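You operate a simulated robot arm through the tools that you are given. There is no shell and no other tool. Be economical: measure what you need, move in short steps, check, and stop when the job is done.

Carry out the task below with a simulated robot arm. There is one attempt and no reset: what you move stays moved.

JOB
Clamp tank 25's outlet cap tight, test it at the bottom valve's first notch, then lock the valve shut.
Fine: shut the clamp and tighten its wing nut before the valve opens; no drop may fall.
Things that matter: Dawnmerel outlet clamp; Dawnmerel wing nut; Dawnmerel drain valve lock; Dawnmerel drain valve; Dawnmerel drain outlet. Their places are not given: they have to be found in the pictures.

Only the result counts: the job must be done as asked and must still hold three seconds after the hand-in. Knocking over, shifting, dropping, spilling or breaking anything else fails it.

ROBOT AND FRAMES
A 7-joint arm with a two-finger parallel gripper, fixed in place. Base frame: the origin is at the foot of the arm, x ahead of it, y to its left, z up. Units: m, rad, N and s.
With the tool pointing down near the work surface it reaches from about 0.12 to 0.64 m from the base axis. Its first joint turns from -1.152 to 1.152 rad. Payload 2.4 kg.
Tool frame: the origin (TCP) lies between the finger pads and is the grasp point; the fingertips stand 0.03 m ahead of it; z points along the fingers, y is the line along which they close. Largest opening 0.094 m; finger width 0.028, thickness 0.01; the body of the gripper, 0.05 by 0.096 m, starts 0.055 m behind the TCP.
Orientation is that of the tool frame in the base frame, as [roll, pitch, yaw] about the fixed x, y, z axes, in that order (R = Rz(yaw) Ry(pitch) Rx(roll)). With the fingers straight down and closing along the base's y, the tool's x points along the base's -x, its y along +y and its z along -z.

CONTROLS
- The arm moves only by the tool servo_tool. Its argument "series" is a list that holds one entry, the list of rows, each a list of 7 numbers: the shift along the base's x, y, z in m, then the turn, a rotation vector about the base's x, y, z in rad, then the opening in per cent of the stroke, from 0 (shut) to 100 (fully open). In form: [[[dx, dy, dz, rx, ry, rz, grip], ...]]. A call has 1 to 20 rows; each row shifts and turns the commanded pose from where the row before left it. Rows are played at 5 a second. More than 0.05 m and 0.15 rad between two rows, or a gripper value outside its range, and nothing of the call is played. A pose out of reach is approached as far as the arm can. The call stops where the force on the tool passes 40 N (or 10 N more than at its start, if that is more) or the arm is blocked; 0.2 s more then pass. Each finger travels about 0.153 m/s and halts on what it meets, pressing with about 41 N; the grip force reading is that of the motor and also rises with nothing between the fingers. The clock runs only during rows and for 0.2 s after the last one: add rows that do not move to give the fingers time. The reply holds the time, the measured pose of the TCP, the force on the tool along the base axes, the opening and the grip force, in the units named above and with some noise.
- Cameras (640 x 400 px; columns grow to the right, rows downward): "scene" is fixed at [0.0211, 0.4622, 1.4411]; the picture's right is [-0.88, -0.47, 0.00], its down [-0.28, 0.52, -0.81] and it looks along [0.38, -0.71, -0.59] (base axes); focal length 332 px, centre (320, 200). "wrist" rides on the gripper at [-0.037, 0, -0.058] in the tool frame; the picture's right is [0.00, -1.00, 0.00], its down [0.97, 0.00, -0.24] and it looks along [0.24, 0.00, 0.97] (tool axes); focal length 218 px, centre (320, 200).
- grab_frame(camera): a new picture of that camera. No time passes.
- pixel_to_xyz(camera, pixels): there is no depth. For up to 12 entries [column, row, z] of the newest picture of that camera ("zoom" is the newest enlarged one), the place [x, y] in the base frame at which the ray of that pixel passes the height z, good to about 0.002 m. No time passes.
- close_up(camera, box): a new picture of the part [left, top, right, bottom] of that camera's present view, enlarged. No time passes.
- hand_in(): hands the job in; it is judged then, once.

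Keep the steps short. Do not move on a guess: measure, check each grasp and each placing, and mend mistakes. In all there are 80 turns and 34 pictures (those below and enlarged ones count). Leave the gripper open and the arm clear of the work at the hand-in unless told otherwise, and finish with a single line.

The tools are called by a JSON object that holds its "method" and its "body". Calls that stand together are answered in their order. servo_tool: Moves the arm, as the interface text tells. Its arguments: {"type":"object","properties":{"series":{"type":"array","items":{"type":"array","items":{"type":"array","items":{"type":"number"}}}}},"required":["series"]} The other tools are called the same way: grab_frame (camera) takes a picture; pixel_to_xyz (camera, pixels) gives the place at which the rays of pixels pass given heights; close_up (camera, box) takes an enlarged picture of a part of a camera's view; hand_in () hands the job in.

At the start:

```text
clock: 0.0
position: [0.308, -0.2734, 0.9625]
tool_rot: [3.141, 0.0, 3.141]
contact_force: [-0.2, -0.5, 0.2]
opening: 0.0941
gripper_force: 0.0
```

scene: 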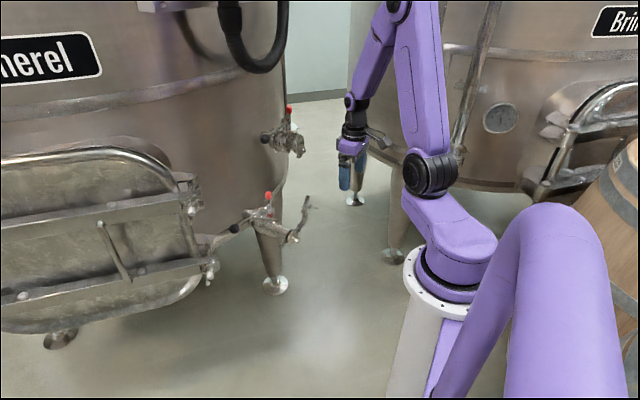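
wrist: 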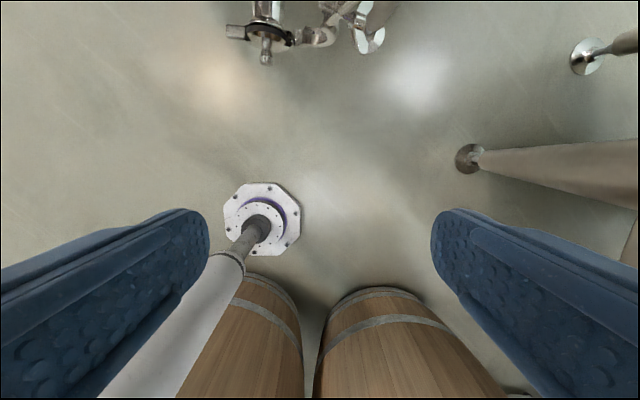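

The scene view shows the Dawnmerel tank at left, with two valve groups near (285,135) and (270,220). I will enlarge both.

{"method": "close_up", "body": {"camera": "scene", "box": [190, 90, 350, 190]}}

{"method": "close_up", "body": {"camera": "scene", "box": [190, 170, 350, 270]}}

{"method": "close_up", "body": {"camera": "wrist", "box": [200, 0, 420, 80]}}

```text
4.00 times, centred on (270, 140) of scene
```

zoom: 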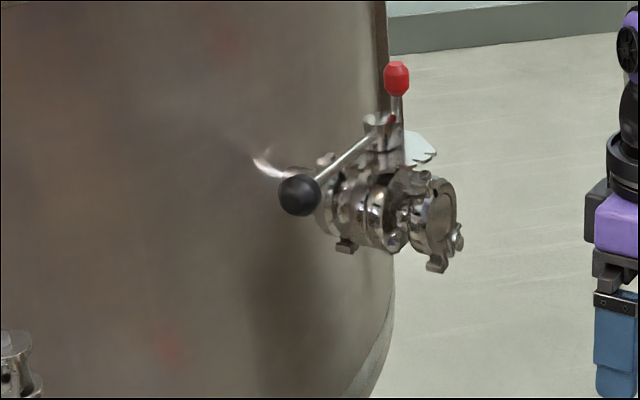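

```text
4.00 times, centred on (270, 220) of scene
```

zoom: 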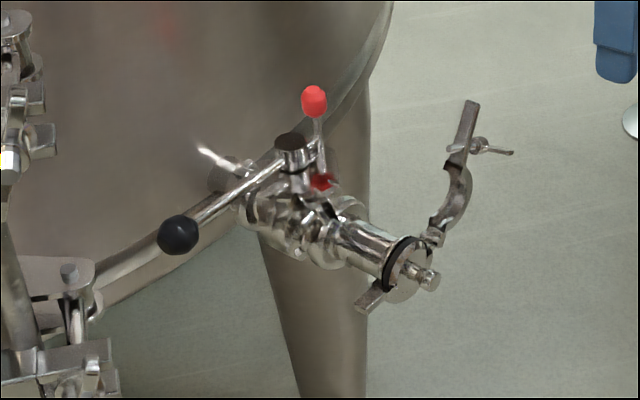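

```text
2.91 times, centred on (310, 40) of wrist
```

zoom: 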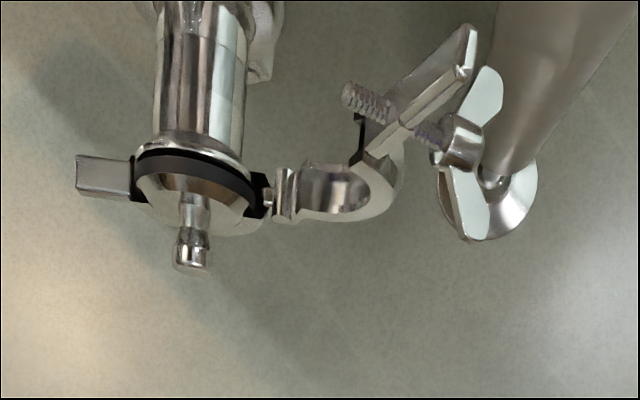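

The bottom valve has its clamp open and swung toward -y; the knob tip is near (0.456,-0.201,0.697). I will tilt the wrist forward, staying well back, to view the group from the front.

{"method": "servo_tool", "body": {"series": [[[0, 0.015, 0, 0, -0.14, 0, 100], [0, 0.015, 0, 0, -0.14, 0, 100], [0, 0.015, 0, 0, -0.14, 0, 100], [0, 0.015, 0, 0, -0.14, 0, 100], [0, 0.01, 0, 0, -0.14, 0, 100], [0, 0, 0, 0, -0.14, 0, 100], [0, 0, 0, 0, 0, 0, 100]]]}}

{"method": "grab_frame", "body": {"camera": "wrist"}}

```text
clock: 1.6
position: [0.3569, -0.2304, 0.9635]
tool_rot: [3.108, 0.648, 3.141]
contact_force: [0.1, 0.2, 0.7]
opening: 0.0937
gripper_force: 0.1
out of reach, approached as far as the arm can: row 3, 4, 5, 6
```

```text
28 pictures are left
```

wrist: 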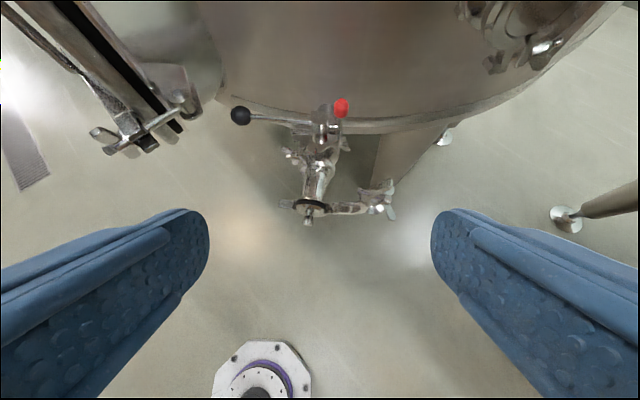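

Now the front view shows the group around (315,165). Enlarge it.

{"method": "close_up", "body": {"camera": "wrist", "box": [220, 85, 420, 235]}}

```text
2.67 times, centred on (320, 160) of wrist
```

zoom: 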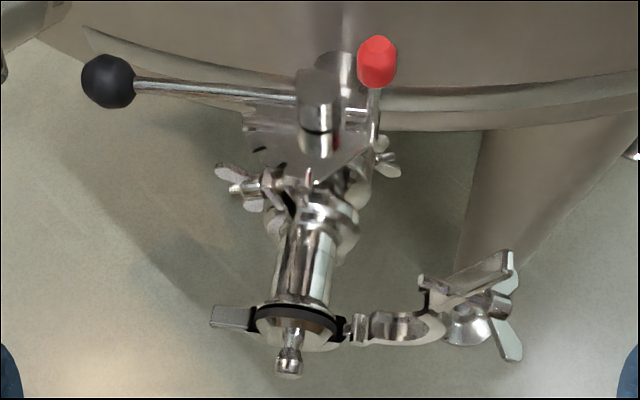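

I'll triangulate key points (ball, hub, red knob, wing nut, hinge, left ear) from both cameras.

{"method": "pixel_to_xyz", "body": {"camera": "scene", "pixels": [[234.5, 228.75, 0.7], [234.5, 228.75, 0.8], [263, 205.5, 0.7], [263, 205.5, 0.8], [268.5, 195, 0.7], [268.5, 195, 0.8], [310.5, 207, 0.7], [310.5, 207, 0.8], [298.75, 229.25, 0.7], [298.75, 229.25, 0.8], [281.25, 246.25, 0.7], [281.25, 246.25, 0.8]]}}

{"method": "pixel_to_xyz", "body": {"camera": "zoom", "pixels": [[108, 80, 0.7], [108, 80, 0.8], [318, 85, 0.7], [318, 85, 0.8], [377, 62, 0.7], [377, 62, 0.8], [472, 322, 0.7], [472, 322, 0.8], [358, 328, 0.7], [358, 328, 0.8], [215, 317, 0.7], [215, 317, 0.8]]}}

```text
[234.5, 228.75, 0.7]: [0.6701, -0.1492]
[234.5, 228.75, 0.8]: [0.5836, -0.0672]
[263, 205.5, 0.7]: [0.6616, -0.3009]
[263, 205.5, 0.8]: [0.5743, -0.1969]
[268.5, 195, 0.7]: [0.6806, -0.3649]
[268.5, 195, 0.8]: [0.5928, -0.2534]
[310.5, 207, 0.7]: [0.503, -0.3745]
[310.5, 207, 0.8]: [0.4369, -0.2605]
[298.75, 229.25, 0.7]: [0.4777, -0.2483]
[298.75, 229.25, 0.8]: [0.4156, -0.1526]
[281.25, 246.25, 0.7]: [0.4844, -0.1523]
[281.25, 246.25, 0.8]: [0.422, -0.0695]
```

```text
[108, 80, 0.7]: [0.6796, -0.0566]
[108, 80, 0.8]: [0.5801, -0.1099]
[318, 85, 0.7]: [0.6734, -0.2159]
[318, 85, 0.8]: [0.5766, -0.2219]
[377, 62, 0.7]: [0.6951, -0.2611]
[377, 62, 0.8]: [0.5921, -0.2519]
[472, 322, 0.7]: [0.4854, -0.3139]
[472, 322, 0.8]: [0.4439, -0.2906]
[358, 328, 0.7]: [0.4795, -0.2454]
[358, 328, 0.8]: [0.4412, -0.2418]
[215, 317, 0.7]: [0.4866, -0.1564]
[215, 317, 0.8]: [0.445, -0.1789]
```

Estimates: hub (0.596,-0.22,0.777), ball (0.611,-0.093,0.768), red knob (0.592,-0.252,0.80), wing nut (0.458,-0.298,0.767), hinge (0.477,-0.2455,0.703), fixed ear (0.486,-0.156,0.696). I'll also locate the upper valve, to keep clear of it, and the ear tip.

{"method": "pixel_to_xyz", "body": {"camera": "scene", "pixels": [[300, 145, 0.8], [300, 145, 0.9], [265, 139, 0.8], [265, 139, 0.9], [307.5, 196, 0.7], [307.5, 196, 0.8], [298, 240, 0.7], [293, 237, 0.7], [318, 208, 0.7], [318, 208, 0.8]]}}

{"method": "pixel_to_xyz", "body": {"camera": "wrist", "pixels": [[545, 55, 0.8], [545, 55, 0.9], [495, 65, 0.8], [495, 65, 0.9], [391, 181, 0.7], [391, 181, 0.8]]}}

```text
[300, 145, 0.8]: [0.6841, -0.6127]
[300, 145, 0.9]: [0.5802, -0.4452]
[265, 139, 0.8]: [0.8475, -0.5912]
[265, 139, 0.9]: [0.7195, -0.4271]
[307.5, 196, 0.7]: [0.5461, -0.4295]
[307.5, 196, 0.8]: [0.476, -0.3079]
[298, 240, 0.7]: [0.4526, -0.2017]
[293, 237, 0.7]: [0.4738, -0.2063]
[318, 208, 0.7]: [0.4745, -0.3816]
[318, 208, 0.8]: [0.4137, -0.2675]
```

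```text
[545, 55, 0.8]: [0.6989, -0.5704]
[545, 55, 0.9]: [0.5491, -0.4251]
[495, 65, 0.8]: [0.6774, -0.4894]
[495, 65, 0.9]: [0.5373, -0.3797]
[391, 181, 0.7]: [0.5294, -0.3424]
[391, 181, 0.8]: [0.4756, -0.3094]
```

Ear tip is at about (0.477,-0.310,0.798). First return the tool to straight down, with fingers closed, moving to the -y side of the open clamp, at safe height.

{"method": "servo_tool", "body": {"series": [[[0, -0.02, 0, 0, 0.13, 0, 50], [0, -0.02, 0, 0, 0.13, 0, 0], [0, -0.03, 0, 0, 0.13, 0, 0], [0, -0.03, 0, 0, 0.13, 0, 0], [0, -0.03, 0, 0, 0.128, 0, 0], [0.03, 0, 0, 0, 0, 0, 0], [0.03, 0, 0, 0, 0, 0, 0], [0.03, 0, 0, 0, 0, 0, 0], [0.03, 0, 0, 0, 0, 0, 0], [0, 0, 0, 0, 0, 0, 0]]]}}

```text
clock: 3.8
position: [0.4775, -0.359, 0.9664]
tool_rot: [3.109, 0.0, 3.139]
contact_force: [0.7, -0.1, -0.3]
opening: 0.0
gripper_force: 32.8
```

Tool is down again. A look at the clamp from above before touching it.

{"method": "servo_tool", "body": {"series": [[[0, 0, -0.03, -0.0325, 0, 0, 0], [0, 0, -0.03, 0, 0, 0, 0], [0, 0, 0, 0, 0, 0, 0]]]}}

{"method": "close_up", "body": {"camera": "wrist", "box": [100, 0, 420, 200]}}

```text
clock: 4.6
position: [0.4772, -0.3627, 0.9068]
tool_rot: [3.14, 0.0, -3.141]
contact_force: [0.0, -0.4, -0.2]
opening: 0.0
gripper_force: 33.1
```

```text
2.00 times, centred on (260, 100) of wrist
```

zoom: 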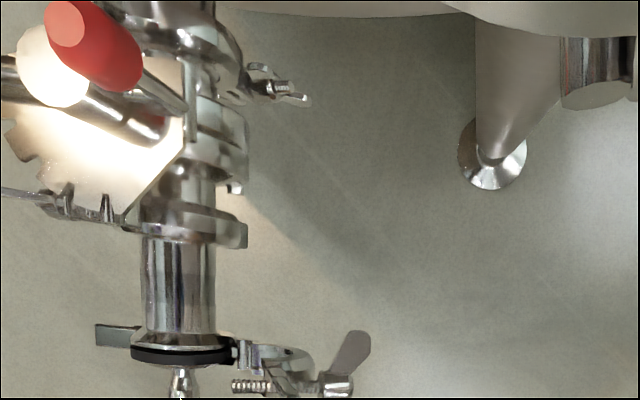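

{"method": "pixel_to_xyz", "body": {"camera": "zoom", "pixels": [[265, 350, 0.71], [235, 387, 0.78], [300, 360, 0.79], [340, 380, 0.767], [350, 340, 0.767], [185, 350, 0.7]]}}

{"method": "close_up", "body": {"camera": "wrist", "box": [200, 140, 320, 215]}}

```text
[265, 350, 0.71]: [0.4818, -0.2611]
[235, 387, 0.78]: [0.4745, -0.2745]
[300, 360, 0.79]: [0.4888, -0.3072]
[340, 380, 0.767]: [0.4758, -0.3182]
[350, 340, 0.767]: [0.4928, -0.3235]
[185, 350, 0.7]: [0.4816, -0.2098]
```

```text
5.33 times, centred on (260, 178) of wrist
```

zoom: 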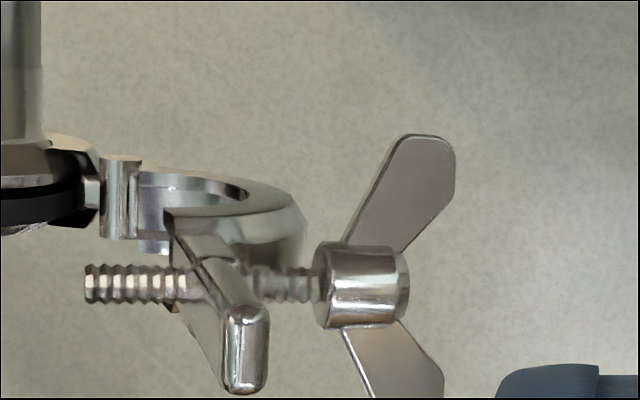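

The nut sits out on the bolt, and wings point along x. Now lower beside the ear tip, fingertip end at z≈0.787, and push +y with a slight rise.

{"method": "servo_tool", "body": {"series": [[[0, 0, -0.03, 0, 0, 0, 0], [0, 0, -0.03, 0, 0, 0, 0], [0, 0, -0.03, 0, 0, 0, 0], [0, 0.02, 0, 0, 0, 0, 0], [0, 0.015, 0, 0, 0, 0, 0], [0, 0.015, 0.003, 0, 0, 0, 0], [0, 0.015, 0.005, 0, 0, 0, 0], [0, 0, 0, 0, 0, 0, 0]]]}}

{"method": "close_up", "body": {"camera": "scene", "box": [230, 170, 350, 245]}}

```text
clock: 6.4
position: [0.4763, -0.2958, 0.8251]
tool_rot: [3.141, -0.001, -3.141]
contact_force: [0.0, -1.2, 0.2]
opening: 0.0001
gripper_force: 33.1
```

```text
5.33 times, centred on (290, 208) of scene
```

zoom: 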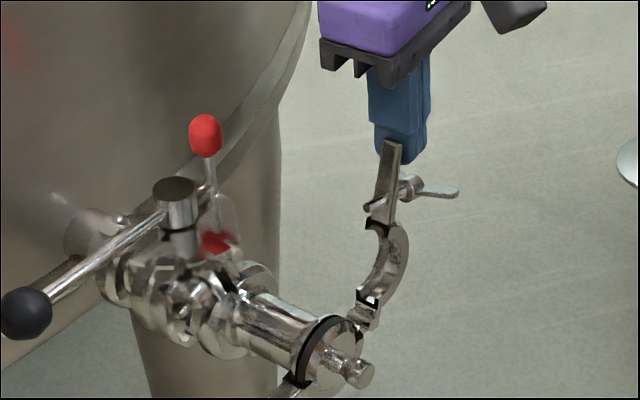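

The ear is moving, force small. Continue over the top of the arc.

{"method": "servo_tool", "body": {"series": [[[0, 0.015, 0.004, 0, 0, 0, 0], [0, 0.015, 0.004, 0, 0, 0, 0], [0, 0.015, 0.001, 0, 0, 0, 0], [0, 0.015, -0.002, 0, 0, 0, 0], [0, 0.012, -0.005, 0, 0, 0, 0], [0, 0, 0, 0, 0, 0, 0]]]}}

{"method": "close_up", "body": {"camera": "scene", "box": [230, 170, 350, 245]}}

```text
clock: 7.8
position: [0.4761, -0.2237, 0.8245]
tool_rot: [3.139, -0.002, 3.141]
contact_force: [0.5, -0.4, -0.3]
opening: 0.0
gripper_force: 32.7
```

```text
5.33 times, centred on (290, 208) of scene
```

zoom: 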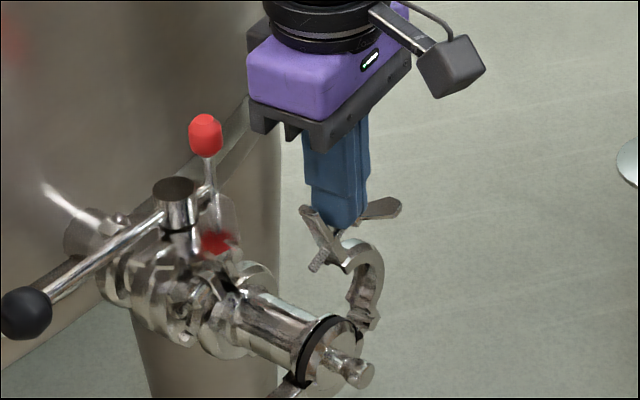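

The clamp is past vertical. Continue following the arc down.

{"method": "servo_tool", "body": {"series": [[[0, 0.015, -0.006, 0, 0, 0, 0], [0, 0.015, -0.007, 0, 0, 0, 0], [0, 0.013, -0.009, 0, 0, 0, 0], [0, 0.012, -0.011, 0, 0, 0, 0], [0, 0, 0, 0, 0, 0, 0]]]}}

{"method": "close_up", "body": {"camera": "scene", "box": [230, 170, 350, 245]}}

```text
clock: 9.0
position: [0.4787, -0.168, 0.7922]
tool_rot: [-3.141, 0.0, -3.141]
contact_force: [10.3, 8.7, 7.9]
opening: 0.0
gripper_force: 32.9
```

```text
5.33 times, centred on (290, 208) of scene
```

zoom: 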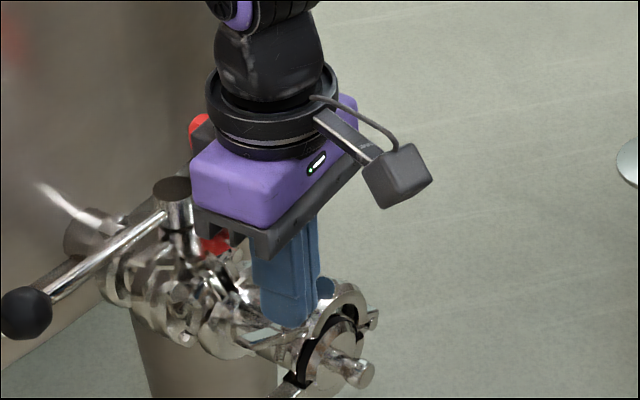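

Contact force of about 10 N sideways. I'll lift and look again.

{"method": "servo_tool", "body": {"series": [[[0, -0.003, 0.03, 0, 0, 0, 0], [0, 0, 0.04, 0, 0, 0, 0], [0, 0, 0.04, 0, 0, 0, 0], [0, 0, 0, 0, 0, 0, 0]]]}}

{"method": "close_up", "body": {"camera": "scene", "box": [230, 170, 350, 245]}}

{"method": "close_up", "body": {"camera": "wrist", "box": [220, 60, 420, 185]}}

```text
clock: 10.0
position: [0.4744, -0.1698, 0.9003]
tool_rot: [3.14, -0.001, 3.141]
contact_force: [-0.6, 0.4, -0.3]
opening: 0.0
gripper_force: 33.1
```

```text
5.33 times, centred on (290, 208) of scene
```

zoom: 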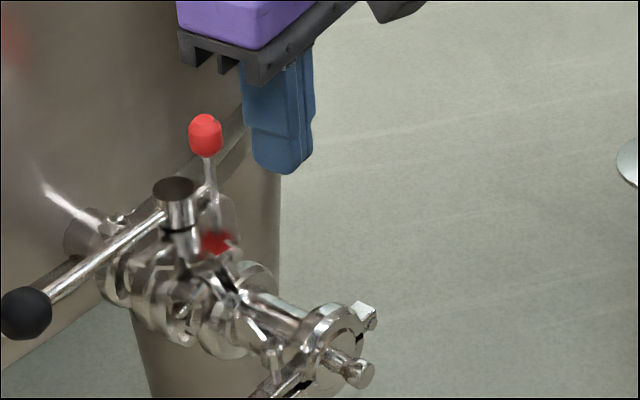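

```text
3.20 times, centred on (320, 122) of wrist
```

zoom: 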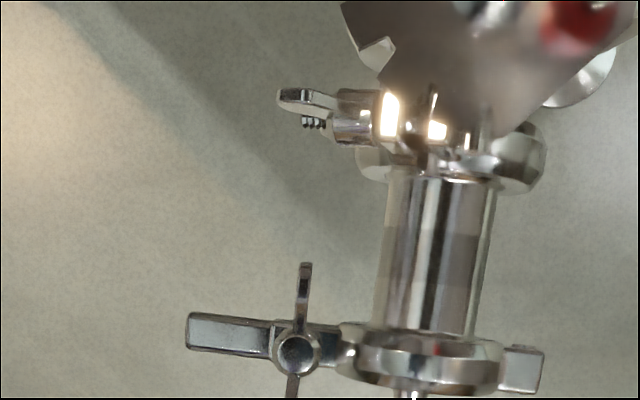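

The clamp is shut, with the nut at zoom (295,353) and wings along x. I'll measure the nut.

{"method": "pixel_to_xyz", "body": {"camera": "zoom", "pixels": [[295, 353, 0.72], [295, 353, 0.74], [305, 268, 0.74], [290, 395, 0.74], [190, 330, 0.71]]}}

{"method": "pixel_to_xyz", "body": {"camera": "scene", "pixels": [[281.5, 236, 0.72], [281.5, 236, 0.74]]}}

{"method": "close_up", "body": {"camera": "scene", "box": [260, 220, 308, 250]}}

{"method": "close_up", "body": {"camera": "wrist", "box": [270, 120, 390, 195]}}

```text
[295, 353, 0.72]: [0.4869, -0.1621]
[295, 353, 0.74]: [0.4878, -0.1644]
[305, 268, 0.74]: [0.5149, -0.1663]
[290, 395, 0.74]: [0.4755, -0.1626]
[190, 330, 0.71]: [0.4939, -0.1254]
```

```text
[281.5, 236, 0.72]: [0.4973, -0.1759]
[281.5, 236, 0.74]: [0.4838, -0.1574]
```

```text
13.33 times, centred on (284, 235) of scene
```

zoom: 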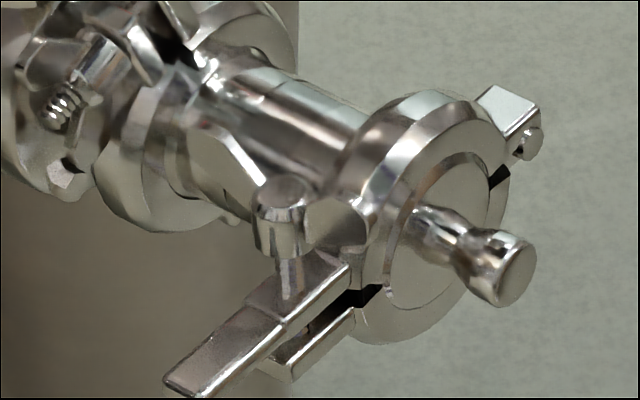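

```text
5.33 times, centred on (330, 158) of wrist
```

zoom: 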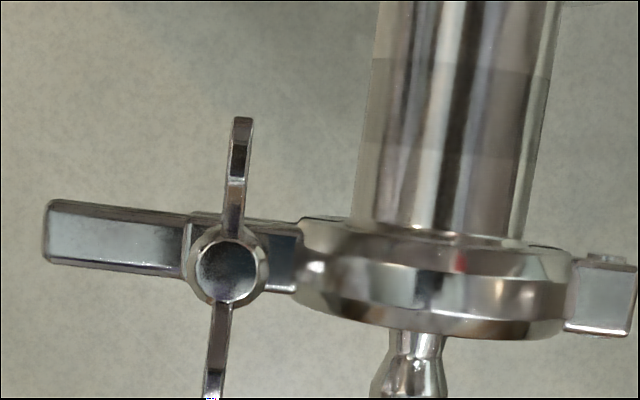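

The nut barrel is at about (0.487,-0.164,0.735), wings along x turned about -0.11 rad. Move above it, slightly open, and check alignment.

{"method": "servo_tool", "body": {"series": [[[0.0063, 0.003, -0.03, 0, 0, -0.06, 30], [0.0063, 0.003, -0.03, 0, 0, -0.05, 30], [0, 0, -0.035, 0, 0, 0, 30], [0, 0, 0, 0, 0, 0, 30]]]}}

{"method": "grab_frame", "body": {"camera": "wrist"}}

```text
clock: 11.0
position: [0.4868, -0.1648, 0.8077]
tool_rot: [-3.14, 0.0, 3.032]
contact_force: [-0.4, 0.0, -0.2]
opening: 0.0282
gripper_force: 0.1
```

```text
17 pictures are left
```

wrist: 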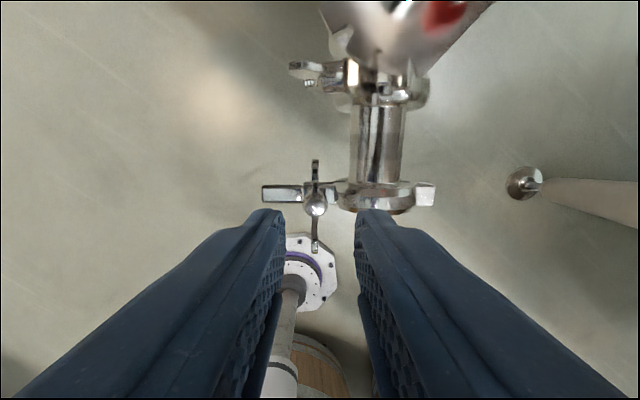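

Nut top at (315,202), wings vertical in the picture, between the fingers. Query its place.

{"method": "pixel_to_xyz", "body": {"camera": "wrist", "pixels": [[315, 202, 0.74], [315, 202, 0.75], [316, 160, 0.745], [314, 250, 0.745]]}}

```text
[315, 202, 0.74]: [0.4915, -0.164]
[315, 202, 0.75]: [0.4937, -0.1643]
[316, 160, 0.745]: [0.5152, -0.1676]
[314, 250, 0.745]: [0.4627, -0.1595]
```

Nut centre ≈(0.490,-0.164). Shift 3 mm, descend to TCP z≈0.763 and close.

{"method": "servo_tool", "body": {"series": [[[0.003, 0.001, -0.015, 0, 0, 0, 30], [0, 0, -0.015, 0, 0, 0, 30], [0, 0, -0.015, 0, 0, 0, 30], [0, 0, 0, 0, 0, 0, 0], [0, 0, 0, 0, 0, 0, 0], [0, 0, 0, 0, 0, 0, 0]]]}}

```text
clock: 12.4
position: [0.4917, -0.1619, 0.7617]
tool_rot: [3.139, -0.001, 3.031]
contact_force: [1.1, 6.1, 5.9]
opening: 0.0067
gripper_force: 41.0
```

Gripped at 6.7 mm opening. Turn clockwise (negative rz) 0.9 rad and check.

{"method": "servo_tool", "body": {"series": [[[0, 0, 0, 0, 0, -0.15, 0], [0, 0, 0, 0, 0, -0.15, 0], [0, 0, 0, 0, 0, -0.15, 0], [0, 0, 0, 0, 0, -0.15, 0], [0, 0, 0, 0, 0, -0.15, 0], [0, 0, 0, 0, 0, -0.15, 0], [0, 0, 0, 0, 0, 0, 0]]]}}

{"method": "close_up", "body": {"camera": "scene", "box": [252, 210, 316, 250]}}

```text
clock: 14.0
position: [0.4899, -0.1646, 0.7623]
tool_rot: [-3.139, -0.004, 2.127]
contact_force: [-17.3, 4.5, 23.7]
opening: 0.0065
gripper_force: 40.6
```

```text
10.00 times, centred on (284, 230) of scene
```

zoom: 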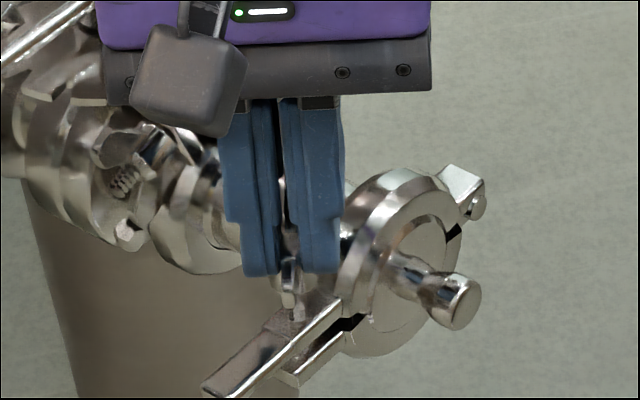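

The nut has dropped toward the ear (gap from about 4 px to 1.3 px), so the direction is right. Upward force suggests a finger brushing the ring; raise 1.5 mm and continue.

{"method": "servo_tool", "body": {"series": [[[-0.001, 0, 0.0015, 0, 0, 0, 0], [0, 0, 0, 0, 0, -0.12, 0], [0, 0, 0, 0, 0, -0.12, 0], [0, 0, 0, 0, 0, -0.12, 0], [0, 0, 0, 0, 0, 0, 0]]]}}

```text
clock: 15.2
position: [0.4881, -0.1659, 0.7622]
tool_rot: [-3.138, -0.003, 1.767]
contact_force: [-16.0, -7.0, -13.7]
opening: 0.0066
gripper_force: 40.5
```

Now the nut pulls the tool down a little, as expected. Continue turning with slight lowering.

{"method": "servo_tool", "body": {"series": [[[0.0005, 0.0005, -0.001, 0, 0, -0.1, 0], [0, 0, -0.0005, 0, 0, -0.1, 0], [0, 0, -0.0005, 0, 0, -0.1, 0], [0, 0, 0, 0, 0, 0, 0]]]}}

{"method": "close_up", "body": {"camera": "scene", "box": [252, 210, 316, 250]}}

```text
clock: 16.2
position: [0.4872, -0.1659, 0.7616]
tool_rot: [-3.138, -0.003, 1.466]
contact_force: [-29.7, -13.3, 13.9]
opening: 0.0067
gripper_force: 40.9
```

```text
10.00 times, centred on (284, 230) of scene
```

zoom: 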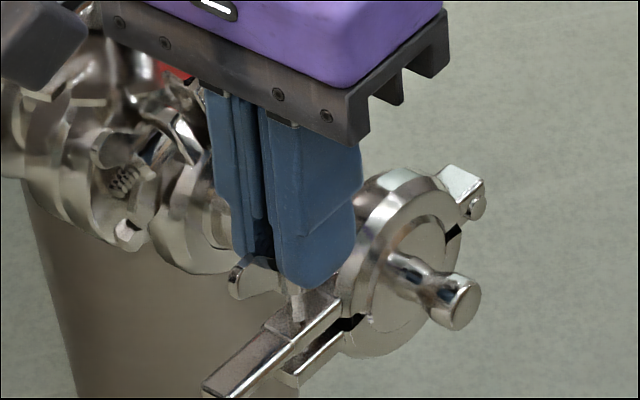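

Sideways force -30 N in x: the nut axis lies a bit nearer. Shift -4 mm in x, -2 mm in y and continue turning.

{"method": "servo_tool", "body": {"series": [[[-0.002, -0.001, 0, 0, 0, 0, 0], [-0.002, -0.001, 0, 0, 0, 0, 0], [0, 0, 0, 0, 0, -0.1, 0], [0, 0, 0, 0, 0, -0.1, 0], [0, 0, 0, 0, 0, 0, 0]]]}}

```text
clock: 17.4
position: [0.4871, -0.1651, 0.7605]
tool_rot: [3.139, 0.002, 1.272]
contact_force: [-1.9, 1.2, 6.7]
opening: 0.0068
gripper_force: 40.7
```

Forces are relieved. Keep turning.

{"method": "servo_tool", "body": {"series": [[[0, 0, 0, 0, 0, -0.12, 0], [0, 0, -0.0005, 0, 0, -0.12, 0], [0, 0, 0, 0, 0, -0.12, 0], [0, 0, -0.0005, 0, 0, -0.12, 0], [0, 0, 0, 0, 0, -0.12, 0], [0, 0, 0, 0, 0, 0, 0]]]}}

```text
clock: 18.8
position: [0.4869, -0.1646, 0.7595]
tool_rot: [-3.14, 0.002, 0.673]
contact_force: [-3.5, 23.3, 26.4]
opening: 0.0065
gripper_force: 41.3
```

{"method": "servo_tool", "body": {"series": [[[0, 0.002, 0.0015, 0, 0, 0, 0], [0, 0, 0, 0, 0, -0.1, 0], [0, 0, 0, 0, 0, -0.1, 0], [0, 0, 0, 0, 0, 0, 0]]]}}

{"method": "close_up", "body": {"camera": "scene", "box": [252, 210, 316, 250]}}

```text
clock: 19.8
position: [0.4863, -0.164, 0.7602]
tool_rot: [-3.138, 0.001, 0.469]
contact_force: [-7.3, 19.1, -2.3]
opening: 0.0066
gripper_force: 40.6
```

```text
10.00 times, centred on (284, 230) of scene
```

zoom: 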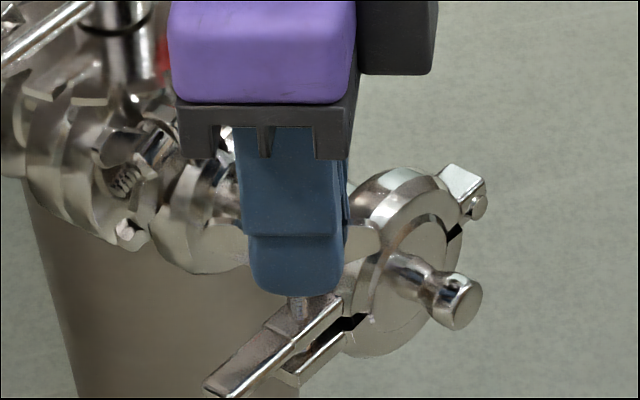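

Turned 2.56 rad without slip (opening unchanged). Continue.

{"method": "servo_tool", "body": {"series": [[[0, 0.0015, 0, 0, 0, -0.1, 0], [0, 0, 0, 0, 0, -0.1, 0], [0, 0, 0, 0, 0, -0.1, 0], [0, 0, 0, 0, 0, -0.1, 0], [0, 0, 0, 0, 0, 0, 0]]]}}

```text
clock: 21.0
position: [0.4869, -0.1637, 0.7611]
tool_rot: [3.142, 0.004, 0.068]
contact_force: [-13.1, -0.8, -4.6]
opening: 0.0071
gripper_force: 40.6
```

Turned nearly π. Release, lift straight up, and inspect the nut.

{"method": "servo_tool", "body": {"series": [[[0, 0, 0, 0, 0, 0, 28], [0, 0, 0, 0, 0, 0, 28], [0, 0, 0.03, 0, 0, 0, 28], [0, 0, 0.04, 0, 0, 0, 28], [0, 0, 0.03, 0, 0, 0, 28], [0, 0, 0, 0, 0, 0, 28]]]}}

{"method": "close_up", "body": {"camera": "scene", "box": [260, 220, 308, 250]}}

```text
clock: 22.4
position: [0.4889, -0.1627, 0.8626]
tool_rot: [-3.142, 0.001, 0.071]
contact_force: [1.2, 0.2, 0.3]
opening: 0.0263
gripper_force: 0.1
```

```text
13.33 times, centred on (284, 235) of scene
```

zoom: 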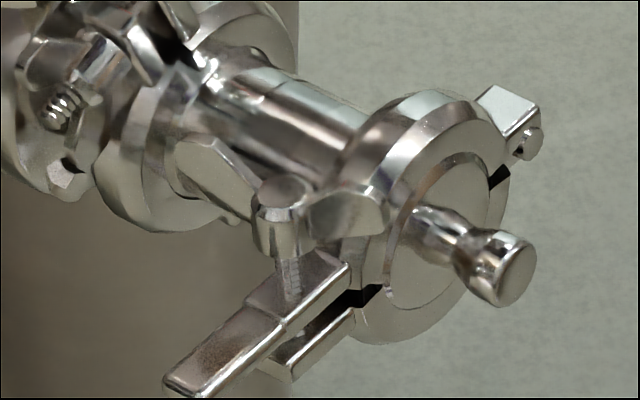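

The clamp is shut and the nut has turned, but its height is hardly changed, so it is not at its stop yet. I'll turn the open gripper back 3 rad above the nut for another stroke.

{"method": "servo_tool", "body": {"series": [[[-0.001, -0.001, -0.01, 0, 0, 0.15, 28], [-0.001, -0.001, -0.01, 0, 0, 0.15, 28], [0, 0, 0, 0, 0, 0.15, 28], [0, 0, 0, 0, 0, 0.15, 28], [0, 0, 0, 0, 0, 0.15, 28], [0, 0, 0, 0, 0, 0.15, 28], [0, 0, 0, 0, 0, 0.15, 28], [0, 0, 0, 0, 0, 0.15, 28], [0, 0, 0, 0, 0, 0.15, 28], [0, 0, 0, 0, 0, 0.15, 28], [0, 0, 0, 0, 0, 0.15, 28], [0, 0, 0, 0, 0, 0.15, 28], [0, 0, 0, 0, 0, 0.15, 28], [0, 0, 0, 0, 0, 0.15, 28], [0, 0, 0, 0, 0, 0.15, 28], [0, 0, 0, 0, 0, 0.15, 28], [0, 0, 0, 0, 0, 0.15, 28], [0, 0, 0, 0, 0, 0.15, 28], [0, 0, 0, 0, 0, 0.15, 28], [0, 0, 0, 0, 0, 0.14, 28]]]}}

{"method": "grab_frame", "body": {"camera": "wrist"}}

```text
clock: 26.6
position: [0.4841, -0.1641, 0.8406]
tool_rot: [3.141, -0.001, 3.062]
contact_force: [0.5, 0.8, -0.5]
opening: 0.0263
gripper_force: 0.1
```

```text
12 pictures are left
```

wrist: 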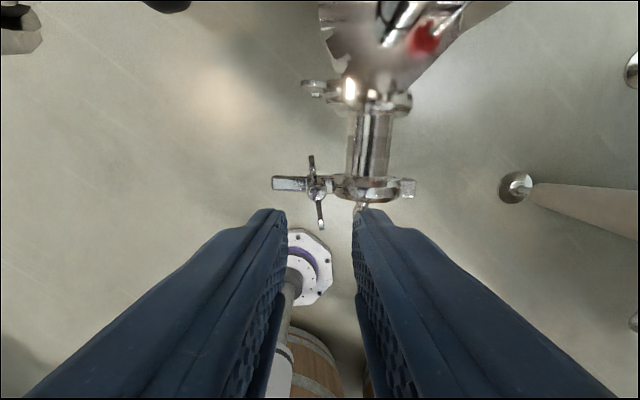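

The wings are now tilted 0.14 rad, matching a 2.96 rad turn of the nut. Locate its centre.

{"method": "pixel_to_xyz", "body": {"camera": "wrist", "pixels": [[316, 191, 0.743], [311, 157, 0.745], [321, 228, 0.745]]}}

```text
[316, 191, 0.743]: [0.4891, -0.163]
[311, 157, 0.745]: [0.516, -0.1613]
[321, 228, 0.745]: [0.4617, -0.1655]
```

Align (+0.14 rad), descend to z≈0.762, close, and turn 1.8 rad clockwise.

{"method": "servo_tool", "body": {"series": [[[0.004, 0, -0.02, 0, 0, 0.14, 28], [0, 0, -0.03, 0, 0, 0, 28], [0, 0, -0.028, 0, 0, 0, 28], [0, 0, 0, 0, 0, 0, 28], [0, 0, 0, 0, 0, 0, 0], [0, 0, 0, 0, 0, 0, 0], [0, 0, 0, 0, 0, 0, 0], [0, 0, 0, 0, 0, -0.15, 0], [0, 0, 0, 0, 0, -0.15, 0], [0, 0, 0, 0, 0, -0.15, 0], [0, 0, 0, 0, 0, -0.15, 0], [0, 0, 0, 0, 0, -0.15, 0], [0, 0, 0, 0, 0, -0.15, 0], [0, 0, 0, 0, 0, -0.15, 0], [0, 0, 0, 0, 0, -0.15, 0], [0, 0, 0, 0, 0, -0.15, 0], [0, 0, 0, 0, 0, -0.15, 0], [0, 0, 0, 0, 0, 0, 0]]]}}

```text
clock: 30.1
position: [0.5133, -0.178, 0.7727]
tool_rot: [3.072, 0.05, 1.809]
contact_force: [50.8, -13.1, -7.2]
opening: 0.0077
gripper_force: 40.8
stopped in row 17: the force on the tool passed its limit (the readings are from after the stop); the commanded pose is now the measured one
```

The force limit tripped and the tool was pushed aside: likely the nut reached its stop. Open and lift, then look.

{"method": "servo_tool", "body": {"series": [[[0, 0, 0, 0, 0, 0, 15], [0, 0, 0, 0, 0, 0, 25], [0, 0, 0.03, 0, 0, 0, 25], [0, 0, 0.04, 0, 0, 0, 25], [0, 0, 0.03, 0, 0, 0, 25], [0, 0, 0, 0, 0, 0, 25]]]}}

{"method": "close_up", "body": {"camera": "scene", "box": [252, 210, 316, 250]}}

```text
clock: 31.5
position: [0.5005, -0.175, 0.8654]
tool_rot: [3.112, 0.022, 1.813]
contact_force: [0.0, -0.4, -0.3]
opening: 0.0236
gripper_force: 0.1
```

```text
10.00 times, centred on (284, 230) of scene
```

zoom: 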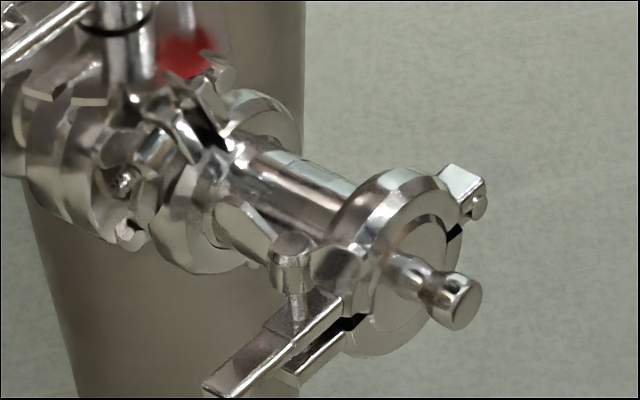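

Wings look roughly along x again. Turn the tool back to yaw ≈3.0, level it, and measure the wing angle from above.

{"method": "servo_tool", "body": {"series": [[[-0.003, 0.002, 0, -0.015, 0, 0.14, 28], [-0.003, 0.002, 0, -0.015, 0, 0.14, 28], [-0.003, 0.002, 0, 0, 0, 0.14, 28], [-0.003, 0.002, 0, 0, 0, 0.14, 28], [0, 0.002, 0, 0, 0, 0.14, 28], [0, 0, 0, 0, 0, 0.14, 28], [0, 0, 0, 0, 0, 0.14, 28], [0, 0, 0, 0, 0, 0.14, 28], [0, 0, -0.02, 0, 0, 0.11, 28], [0, 0, 0, 0, 0, 0, 28]]]}}

{"method": "close_up", "body": {"camera": "wrist", "box": [240, 120, 400, 220]}}

```text
clock: 33.7
position: [0.4879, -0.1636, 0.8489]
tool_rot: [3.12, 0.052, 3.047]
contact_force: [0.5, 0.7, -0.3]
opening: 0.0263
gripper_force: 0.1
```

```text
4.00 times, centred on (320, 170) of wrist
```

zoom: 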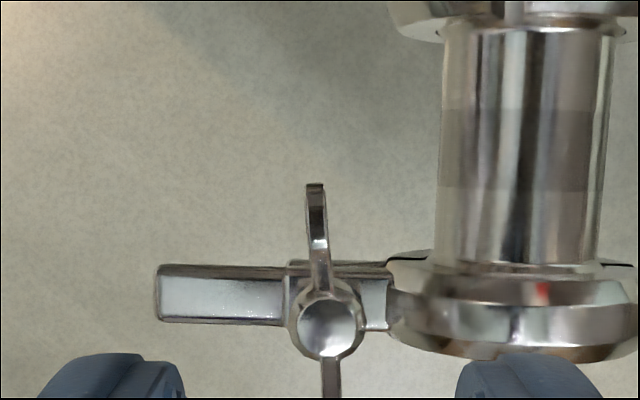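

Wing angle is now ≈-0.01 rad: only ~0.07 rad past the earlier value, so the nut seems to be at its stop. Confirm by levelling, regripping and applying a small clockwise turn.

{"method": "servo_tool", "body": {"series": [[[0, 0, -0.02, -0.02, 0.05, 0.085, 28], [0, 0, -0.03, 0, 0, 0, 28], [0, 0, -0.036, 0, 0, 0, 28], [0, 0, 0, 0, 0, 0, 0], [0, 0, 0, 0, 0, 0, 0], [0, 0, 0, 0, 0, 0, 0], [0, 0, 0, 0, 0, -0.08, 0], [0, 0, 0, 0, 0, -0.08, 0], [0, 0, 0, 0, 0, 0, 0]]]}}

```text
clock: 35.7
position: [0.4879, -0.1635, 0.7618]
tool_rot: [-3.139, 0.004, 2.968]
contact_force: [-1.2, -4.5, -5.2]
opening: 0.0093
gripper_force: 43.5
```

The pads now twist over a blocked wing (opening grew to 9.3 mm): the nut is tight. Release, lift and go above the valve hub to study the lever and lock.

{"method": "servo_tool", "body": {"series": [[[0, 0, 0, 0, 0, 0.08, 0], [0, 0, 0, 0, 0, 0.08, 10], [0, 0, 0, 0, 0, 0, 28], [0, 0, 0, 0, 0, 0, 28], [0, 0, 0.04, 0, 0, 0, 28], [0, 0, 0.05, 0, 0, 0, 28], [0.01, -0.01, 0.04, 0, 0, 0, 28], [0.02, -0.02, 0.04, 0, 0, 0, 0], [0.02, -0.03, 0.01, 0, 0, 0, 0], [0, 0, 0, 0, 0, 0, 0]]]}}

{"method": "close_up", "body": {"camera": "wrist", "box": [160, 20, 480, 220]}}

```text
clock: 37.9
position: [0.534, -0.2214, 0.9428]
tool_rot: [-3.141, 0.002, 3.131]
contact_force: [-4.0, 5.8, 0.9]
opening: 0.0
gripper_force: 32.9
```

```text
2.00 times, centred on (320, 120) of wrist
```

zoom: 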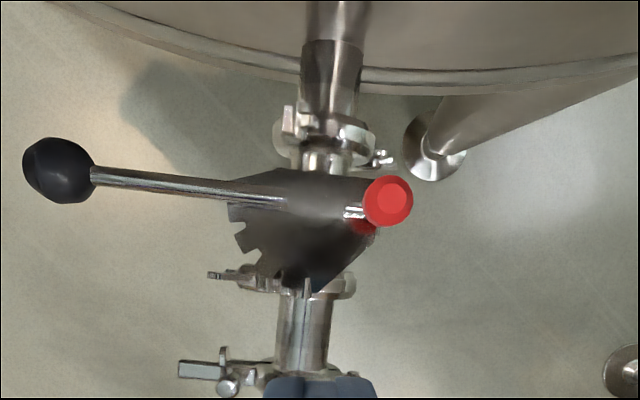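

The lever points +y with a notched plate to its front side; the lock with the red knob is on the right. Enlarge.

{"method": "close_up", "body": {"camera": "wrist", "box": [260, 85, 380, 160]}}

{"method": "close_up", "body": {"camera": "scene", "box": [240, 185, 288, 215]}}

```text
5.33 times, centred on (320, 122) of wrist
```

zoom: 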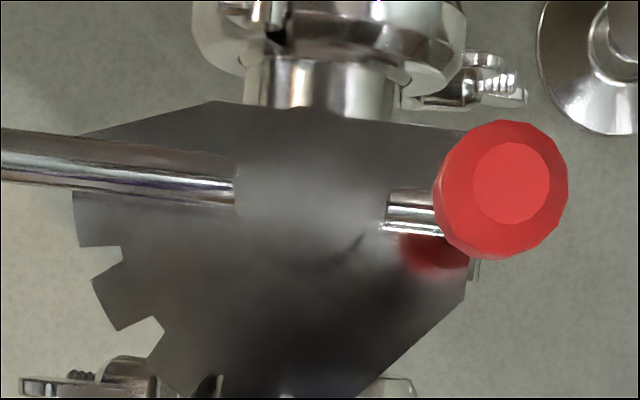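

```text
13.33 times, centred on (264, 200) of scene
```

zoom: 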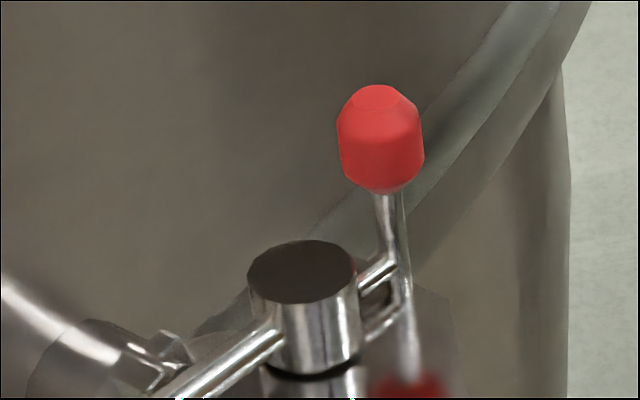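

I'll measure notch gaps, lever and lock positions from this wrist view.

{"method": "pixel_to_xyz", "body": {"camera": "wrist", "pixels": [[281.2, 133.6, 0.745], [281.2, 133.6, 0.755], [289, 147.9, 0.745], [289, 147.9, 0.755], [341.6, 131.4, 0.75], [355.6, 118.6, 0.8], [355.6, 118.6, 0.82], [190, 105, 0.768], [260, 114, 0.768], [304, 121, 0.768], [337, 126, 0.768], [320, 122, 0.777]]}}

{"method": "pixel_to_xyz", "body": {"camera": "scene", "pixels": [[268.5, 192, 0.8], [268.5, 192, 0.82], [271, 214.5, 0.75], [271, 214.5, 0.74], [262.7, 205.4, 0.777], [262.7, 205.4, 0.787]]}}

```text
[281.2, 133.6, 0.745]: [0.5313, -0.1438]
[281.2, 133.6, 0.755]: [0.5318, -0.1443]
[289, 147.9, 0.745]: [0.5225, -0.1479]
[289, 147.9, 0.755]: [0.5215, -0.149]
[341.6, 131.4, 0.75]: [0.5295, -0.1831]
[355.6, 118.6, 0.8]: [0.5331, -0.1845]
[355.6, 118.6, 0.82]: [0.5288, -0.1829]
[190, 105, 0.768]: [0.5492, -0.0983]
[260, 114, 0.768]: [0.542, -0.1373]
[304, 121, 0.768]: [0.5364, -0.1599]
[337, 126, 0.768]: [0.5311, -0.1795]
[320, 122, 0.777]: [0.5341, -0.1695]
```

```text
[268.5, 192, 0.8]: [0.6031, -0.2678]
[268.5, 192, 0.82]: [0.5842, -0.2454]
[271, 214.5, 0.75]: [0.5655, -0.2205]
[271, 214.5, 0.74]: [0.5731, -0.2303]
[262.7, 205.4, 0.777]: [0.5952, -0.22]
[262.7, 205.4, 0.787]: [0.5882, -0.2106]
```

The close-up pose differs from the last full frame, so I worked the rays by hand: ball (0.612,-0.093,0.768), hub (0.593,-0.2205), lever 8° behind +y, first notch gap ≈20–22° from shut toward -x, lock pin with knob top (0.592,-0.251,0.815) on the lever's tail. Tank wall is at x≈0.665. Move above the rod with the fingers across it.

{"method": "servo_tool", "body": {"series": [[[0, 0.01, 0, 0, 0, -0.15, 35], [0, 0.01, 0, 0, 0, -0.15, 35], [0.01, 0.01, 0, 0, 0, -0.15, 35], [0.01, 0.01, 0, 0, 0, -0.15, 35], [0.01, 0.01, 0, 0, 0, -0.15, 35], [0.01, 0.01, 0, 0, 0, -0.15, 35], [0.01, 0.01, 0, 0, 0, -0.15, 35], [0.01, 0.01, 0, 0, 0, -0.15, 35], [0.01, 0, 0, 0, 0, -0.15, 35], [0.001, 0, -0.02, 0, 0, -0.15, 35], [0, 0, -0.02, 0, 0, -0.15, 35], [0, 0, -0.02, 0, 0, -0.056, 35], [0, 0, 0, 0, 0, 0, 35]]]}}

{"method": "grab_frame", "body": {"camera": "wrist"}}

```text
clock: 40.7
position: [0.6073, -0.1421, 0.8841]
tool_rot: [-3.139, 0.001, 1.422]
contact_force: [0.6, 0.0, -0.6]
opening: 0.0328
gripper_force: 0.1
```

```text
6 pictures are left
```

wrist: 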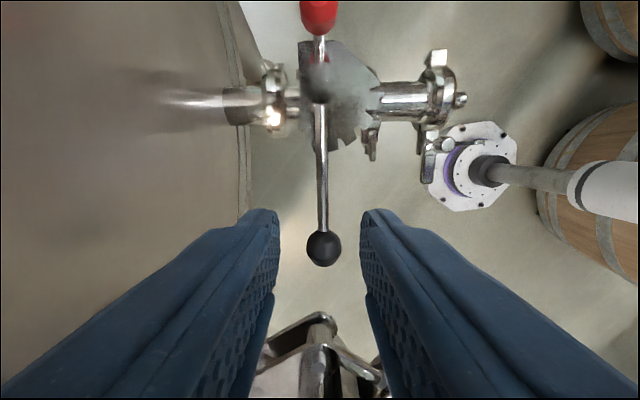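

The lever lies between the fingers, ball at (324,248), hub near (318,90), notches at right. Measure once more.

{"method": "pixel_to_xyz", "body": {"camera": "wrist", "pixels": [[324, 248, 0.768], [322, 170, 0.768], [319, 105, 0.768], [317, 85, 0.78], [319, 10, 0.81], [352, 140, 0.757], [371, 127, 0.757], [368, 85, 0.757], [248, 210, 0.72]]}}

{"method": "close_up", "body": {"camera": "wrist", "box": [260, 0, 420, 100]}}

```text
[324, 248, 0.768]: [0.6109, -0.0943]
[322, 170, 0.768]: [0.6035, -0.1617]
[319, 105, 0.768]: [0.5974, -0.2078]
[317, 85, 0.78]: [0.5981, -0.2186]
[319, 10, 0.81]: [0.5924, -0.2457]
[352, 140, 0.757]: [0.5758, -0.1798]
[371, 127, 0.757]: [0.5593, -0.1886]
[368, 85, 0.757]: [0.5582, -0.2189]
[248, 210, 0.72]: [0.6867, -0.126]
```

```text
4.00 times, centred on (340, 50) of wrist
```

zoom: 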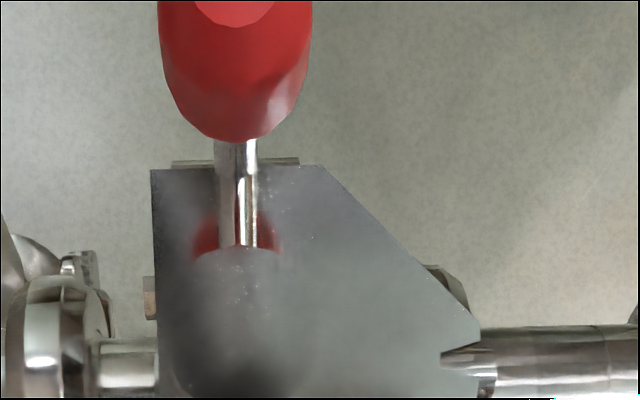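

Descend to z≈0.782 around the rod and close.

{"method": "servo_tool", "body": {"series": [[[-0.001, 0, -0.035, 0, 0, 0, 35], [0, 0, -0.035, 0, 0, 0, 35], [0, 0, -0.032, 0, 0, 0, 35], [0, 0, 0, 0, 0, 0, 35], [0, 0, 0, 0, 0, 0, 0], [0, 0, 0, 0, 0, 0, 0], [0, 0, 0, 0, 0, 0, 0]]]}}

```text
clock: 42.3
position: [0.6052, -0.1434, 0.7833]
tool_rot: [-3.133, 0.003, 1.425]
contact_force: [-18.5, 2.3, 3.4]
opening: 0.0094
gripper_force: 43.9
```

Rod gripped (9.4 mm). Try a small opening turn of 0.09 rad, to test whether the lock is holding it.

{"method": "servo_tool", "body": {"series": [[[-0.004, 0.0003, 0, 0, 0, 0.045, 0], [-0.0035, 0.0003, 0, 0, 0, 0.045, 0], [0, 0, 0, 0, 0, 0, 0]]]}}

```text
clock: 43.1
position: [0.6024, -0.1427, 0.7828]
tool_rot: [3.136, 0.001, 1.513]
contact_force: [11.4, 0.2, -5.8]
opening: 0.0099
gripper_force: 43.6
```

{"method": "servo_tool", "body": {"series": [[[-0.003, 0, 0, 0, 0, 0.01, 0], [-0.002, 0, 0, 0, 0, 0.01, 0], [0, 0, 0, 0, 0, 0, 0]]]}}

```text
clock: 43.7
position: [0.602, -0.1436, 0.783]
tool_rot: [3.117, 0.007, 1.53]
contact_force: [9.2, -0.1, -8.9]
opening: 0.0105
gripper_force: 44.3
stopped in row 3: the force on the tool passed its limit (the readings are from after the stop); the commanded pose is now the measured one
```

The lever is held firmly: the lock pin is evidently in. Release, rise, and go above the red knob.

{"method": "servo_tool", "body": {"series": [[[0.002, 0, 0, 0, 0, -0.05, 0], [0, 0, 0, -0.01, 0, -0.05, 35], [0, 0, 0, -0.01, 0, 0, 35], [0, 0, 0.04, 0, 0, 0, 35], [0, 0, 0.04, 0, 0, 0, 40], [0, 0, 0.04, 0, 0, 0, 40], [-0.003, -0.035, 0, 0, 0, 0, 40], [-0.003, -0.035, 0, 0, 0, 0, 40], [-0.006, -0.035, 0, 0, 0, 0, 40], [0, 0, 0, 0, 0, 0, 40]]]}}

{"method": "grab_frame", "body": {"camera": "wrist"}}

```text
clock: 45.6
position: [0.5997, -0.1973, 0.9021]
tool_rot: [3.13, 0.014, 1.455]
contact_force: [0.1, 2.1, -1.8]
opening: 0.0374
gripper_force: 0.0
stopped in row 9: the force on the tool passed its limit (the readings are from after the stop); the commanded pose is now the measured one
```

```text
4 pictures are left
```

wrist: 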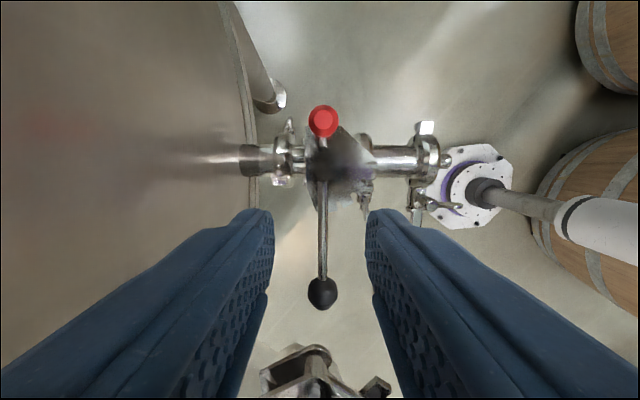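

Something touched, probably the wrist against the tank wall. I'll measure the knob at (323,120), back off, and turn to yaw≈0 so the slim side and the camera face away from the tank.

{"method": "pixel_to_xyz", "body": {"camera": "wrist", "pixels": [[323, 120, 0.8], [323, 120, 0.815], [322, 293, 0.768], [323, 190, 0.768]]}}

{"method": "servo_tool", "body": {"series": [[[-0.03, 0, 0, 0, 0, 0, 40], [-0.03, -0.01, 0, 0, 0, -0.14, 40], [-0.02, -0.01, 0, 0, 0, -0.14, 40], [0, -0.01, 0, 0, 0, -0.14, 40], [0, -0.01, 0, 0, 0, -0.14, 40], [0, -0.01, 0, 0, 0, -0.14, 40], [0, 0, 0, 0, 0, -0.14, 40], [0, 0, 0, 0, 0, -0.14, 40], [0, 0, 0, 0, 0, -0.14, 40], [0, 0, 0, 0, 0, -0.14, 40], [0, 0, 0, 0, 0, -0.14, 40], [0, 0, 0, 0, 0, 0, 40]]]}}

```text
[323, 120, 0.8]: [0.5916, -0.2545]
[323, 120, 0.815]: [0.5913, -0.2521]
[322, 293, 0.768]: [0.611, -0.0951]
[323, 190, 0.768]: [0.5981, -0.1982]
```

```text
clock: 46.4
position: [0.5311, -0.2039, 0.9033]
tool_rot: [3.134, 0.015, 1.251]
contact_force: [0.0, 0.4, 0.5]
opening: 0.0377
gripper_force: 0.0
stopped in row 3: the force on the tool passed its limit (the readings are from after the stop); the commanded pose is now the measured one
```

Stopped again with no remaining force; maybe a jolt. Continue more gently.

{"method": "servo_tool", "body": {"series": [[[-0.005, -0.005, 0, 0, 0, -0.08, 40], [-0.005, -0.005, 0, 0, 0, -0.08, 40], [0, -0.005, 0, 0, 0, -0.1, 40], [0, -0.005, 0, 0, 0, -0.1, 40], [0, -0.005, 0, 0, 0, -0.1, 40], [0, -0.005, 0, 0, 0, -0.1, 40], [0, -0.005, 0, 0, 0, -0.1, 40], [0, -0.005, 0, 0, 0, -0.1, 40], [0, -0.005, 0, 0, 0, -0.1, 40], [0, -0.005, 0, 0, 0, -0.1, 40], [0, 0, 0, 0, 0, -0.1, 40], [0, 0, 0, 0, 0, -0.1, 40], [0, 0, 0, 0, 0, 0, 40]]]}}

```text
clock: 47.8
position: [0.5231, -0.2211, 0.9043]
tool_rot: [-3.139, 0.015, 0.756]
contact_force: [-12.7, 8.7, 6.4]
opening: 0.0373
gripper_force: 0.1
stopped in row 6: the force on the tool passed its limit (the readings are from after the stop); the commanded pose is now the measured one
```

There is real contact somewhere. Look at the scene.

{"method": "grab_frame", "body": {"camera": "scene"}}

```text
3 pictures are left
```

scene: 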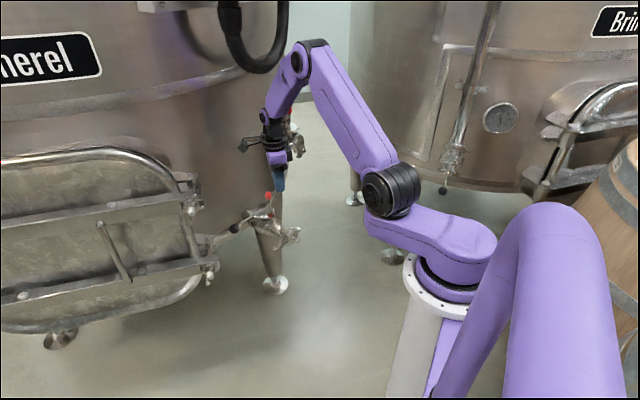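

The wrist link is close to the hanging hose at the upper left when the tool is high here, and the box on the gripper's +x side would face the tank at yaw 0. So back off, go lower (z≈0.855), and turn to yaw≈2.3.

{"method": "servo_tool", "body": {"series": [[[-0.015, 0, -0.01, 0, 0, 0, 40], [-0.01, 0, -0.02, 0, 0, 0, 40], [0, 0, -0.02, 0, 0, 0, 40], [0, 0, 0, 0, 0, 0.14, 40], [0, 0, 0, 0, 0, 0.14, 40], [0, 0, 0, 0, 0, 0.14, 40], [0, 0, 0, 0, 0, 0.14, 40], [0, 0, 0, 0, 0, 0.14, 40], [0, 0, 0, 0, 0, 0.14, 40], [0, 0, 0, 0, 0, 0.14, 40], [0, 0, 0, 0, 0, 0.14, 40], [0, 0, 0, 0, 0, 0.14, 40], [0, 0, 0, 0, 0, 0.14, 40], [0, 0, 0, 0, 0, 0.14, 40], [0, 0, 0, 0, 0, 0, 40]]]}}

```text
clock: 51.0
position: [0.4993, -0.2227, 0.8539]
tool_rot: [-3.141, 0.016, 2.294]
contact_force: [-0.5, -0.2, 0.2]
opening: 0.0374
gripper_force: 0.1
```

Free. Approach above the knob in small steps at z≈0.86.

{"method": "servo_tool", "body": {"series": [[[0.015, -0.005, 0.004, 0, 0.008, 0, 40], [0.015, -0.005, 0.004, 0, 0.008, 0, 40], [0.015, -0.005, 0, 0, 0, 0, 40], [0.015, -0.005, 0, 0, 0, 0, 40], [0.015, -0.005, 0, 0, 0, 0, 40], [0.017, -0.005, 0, 0, 0, 0, 40], [0, 0, 0, 0, 0, 0, 40]]]}}

```text
clock: 51.8
position: [0.5387, -0.2363, 0.8553]
tool_rot: [-3.12, -0.018, 2.291]
contact_force: [-2.2, 0.2, -1.6]
opening: 0.0376
gripper_force: 0.0
stopped in row 4: the force on the tool passed its limit (the readings are from after the stop); the commanded pose is now the measured one
```

Stopped again at x≈0.539 with small residual force. Level the tool and probe forward in small steps, watching force.

{"method": "servo_tool", "body": {"series": [[[0, 0, 0, 0, -0.028, 0, 40], [0.005, 0, 0, 0, 0, 0, 40], [0.005, 0, 0, 0, 0, 0, 40], [0.005, 0, 0, 0, 0, 0, 40], [0, 0, 0, 0, 0, 0, 40]]]}}

```text
clock: 53.0
position: [0.542, -0.2351, 0.8557]
tool_rot: [-3.133, -0.017, 2.289]
contact_force: [-10.7, -0.6, -6.8]
opening: 0.0376
gripper_force: 0.0
```

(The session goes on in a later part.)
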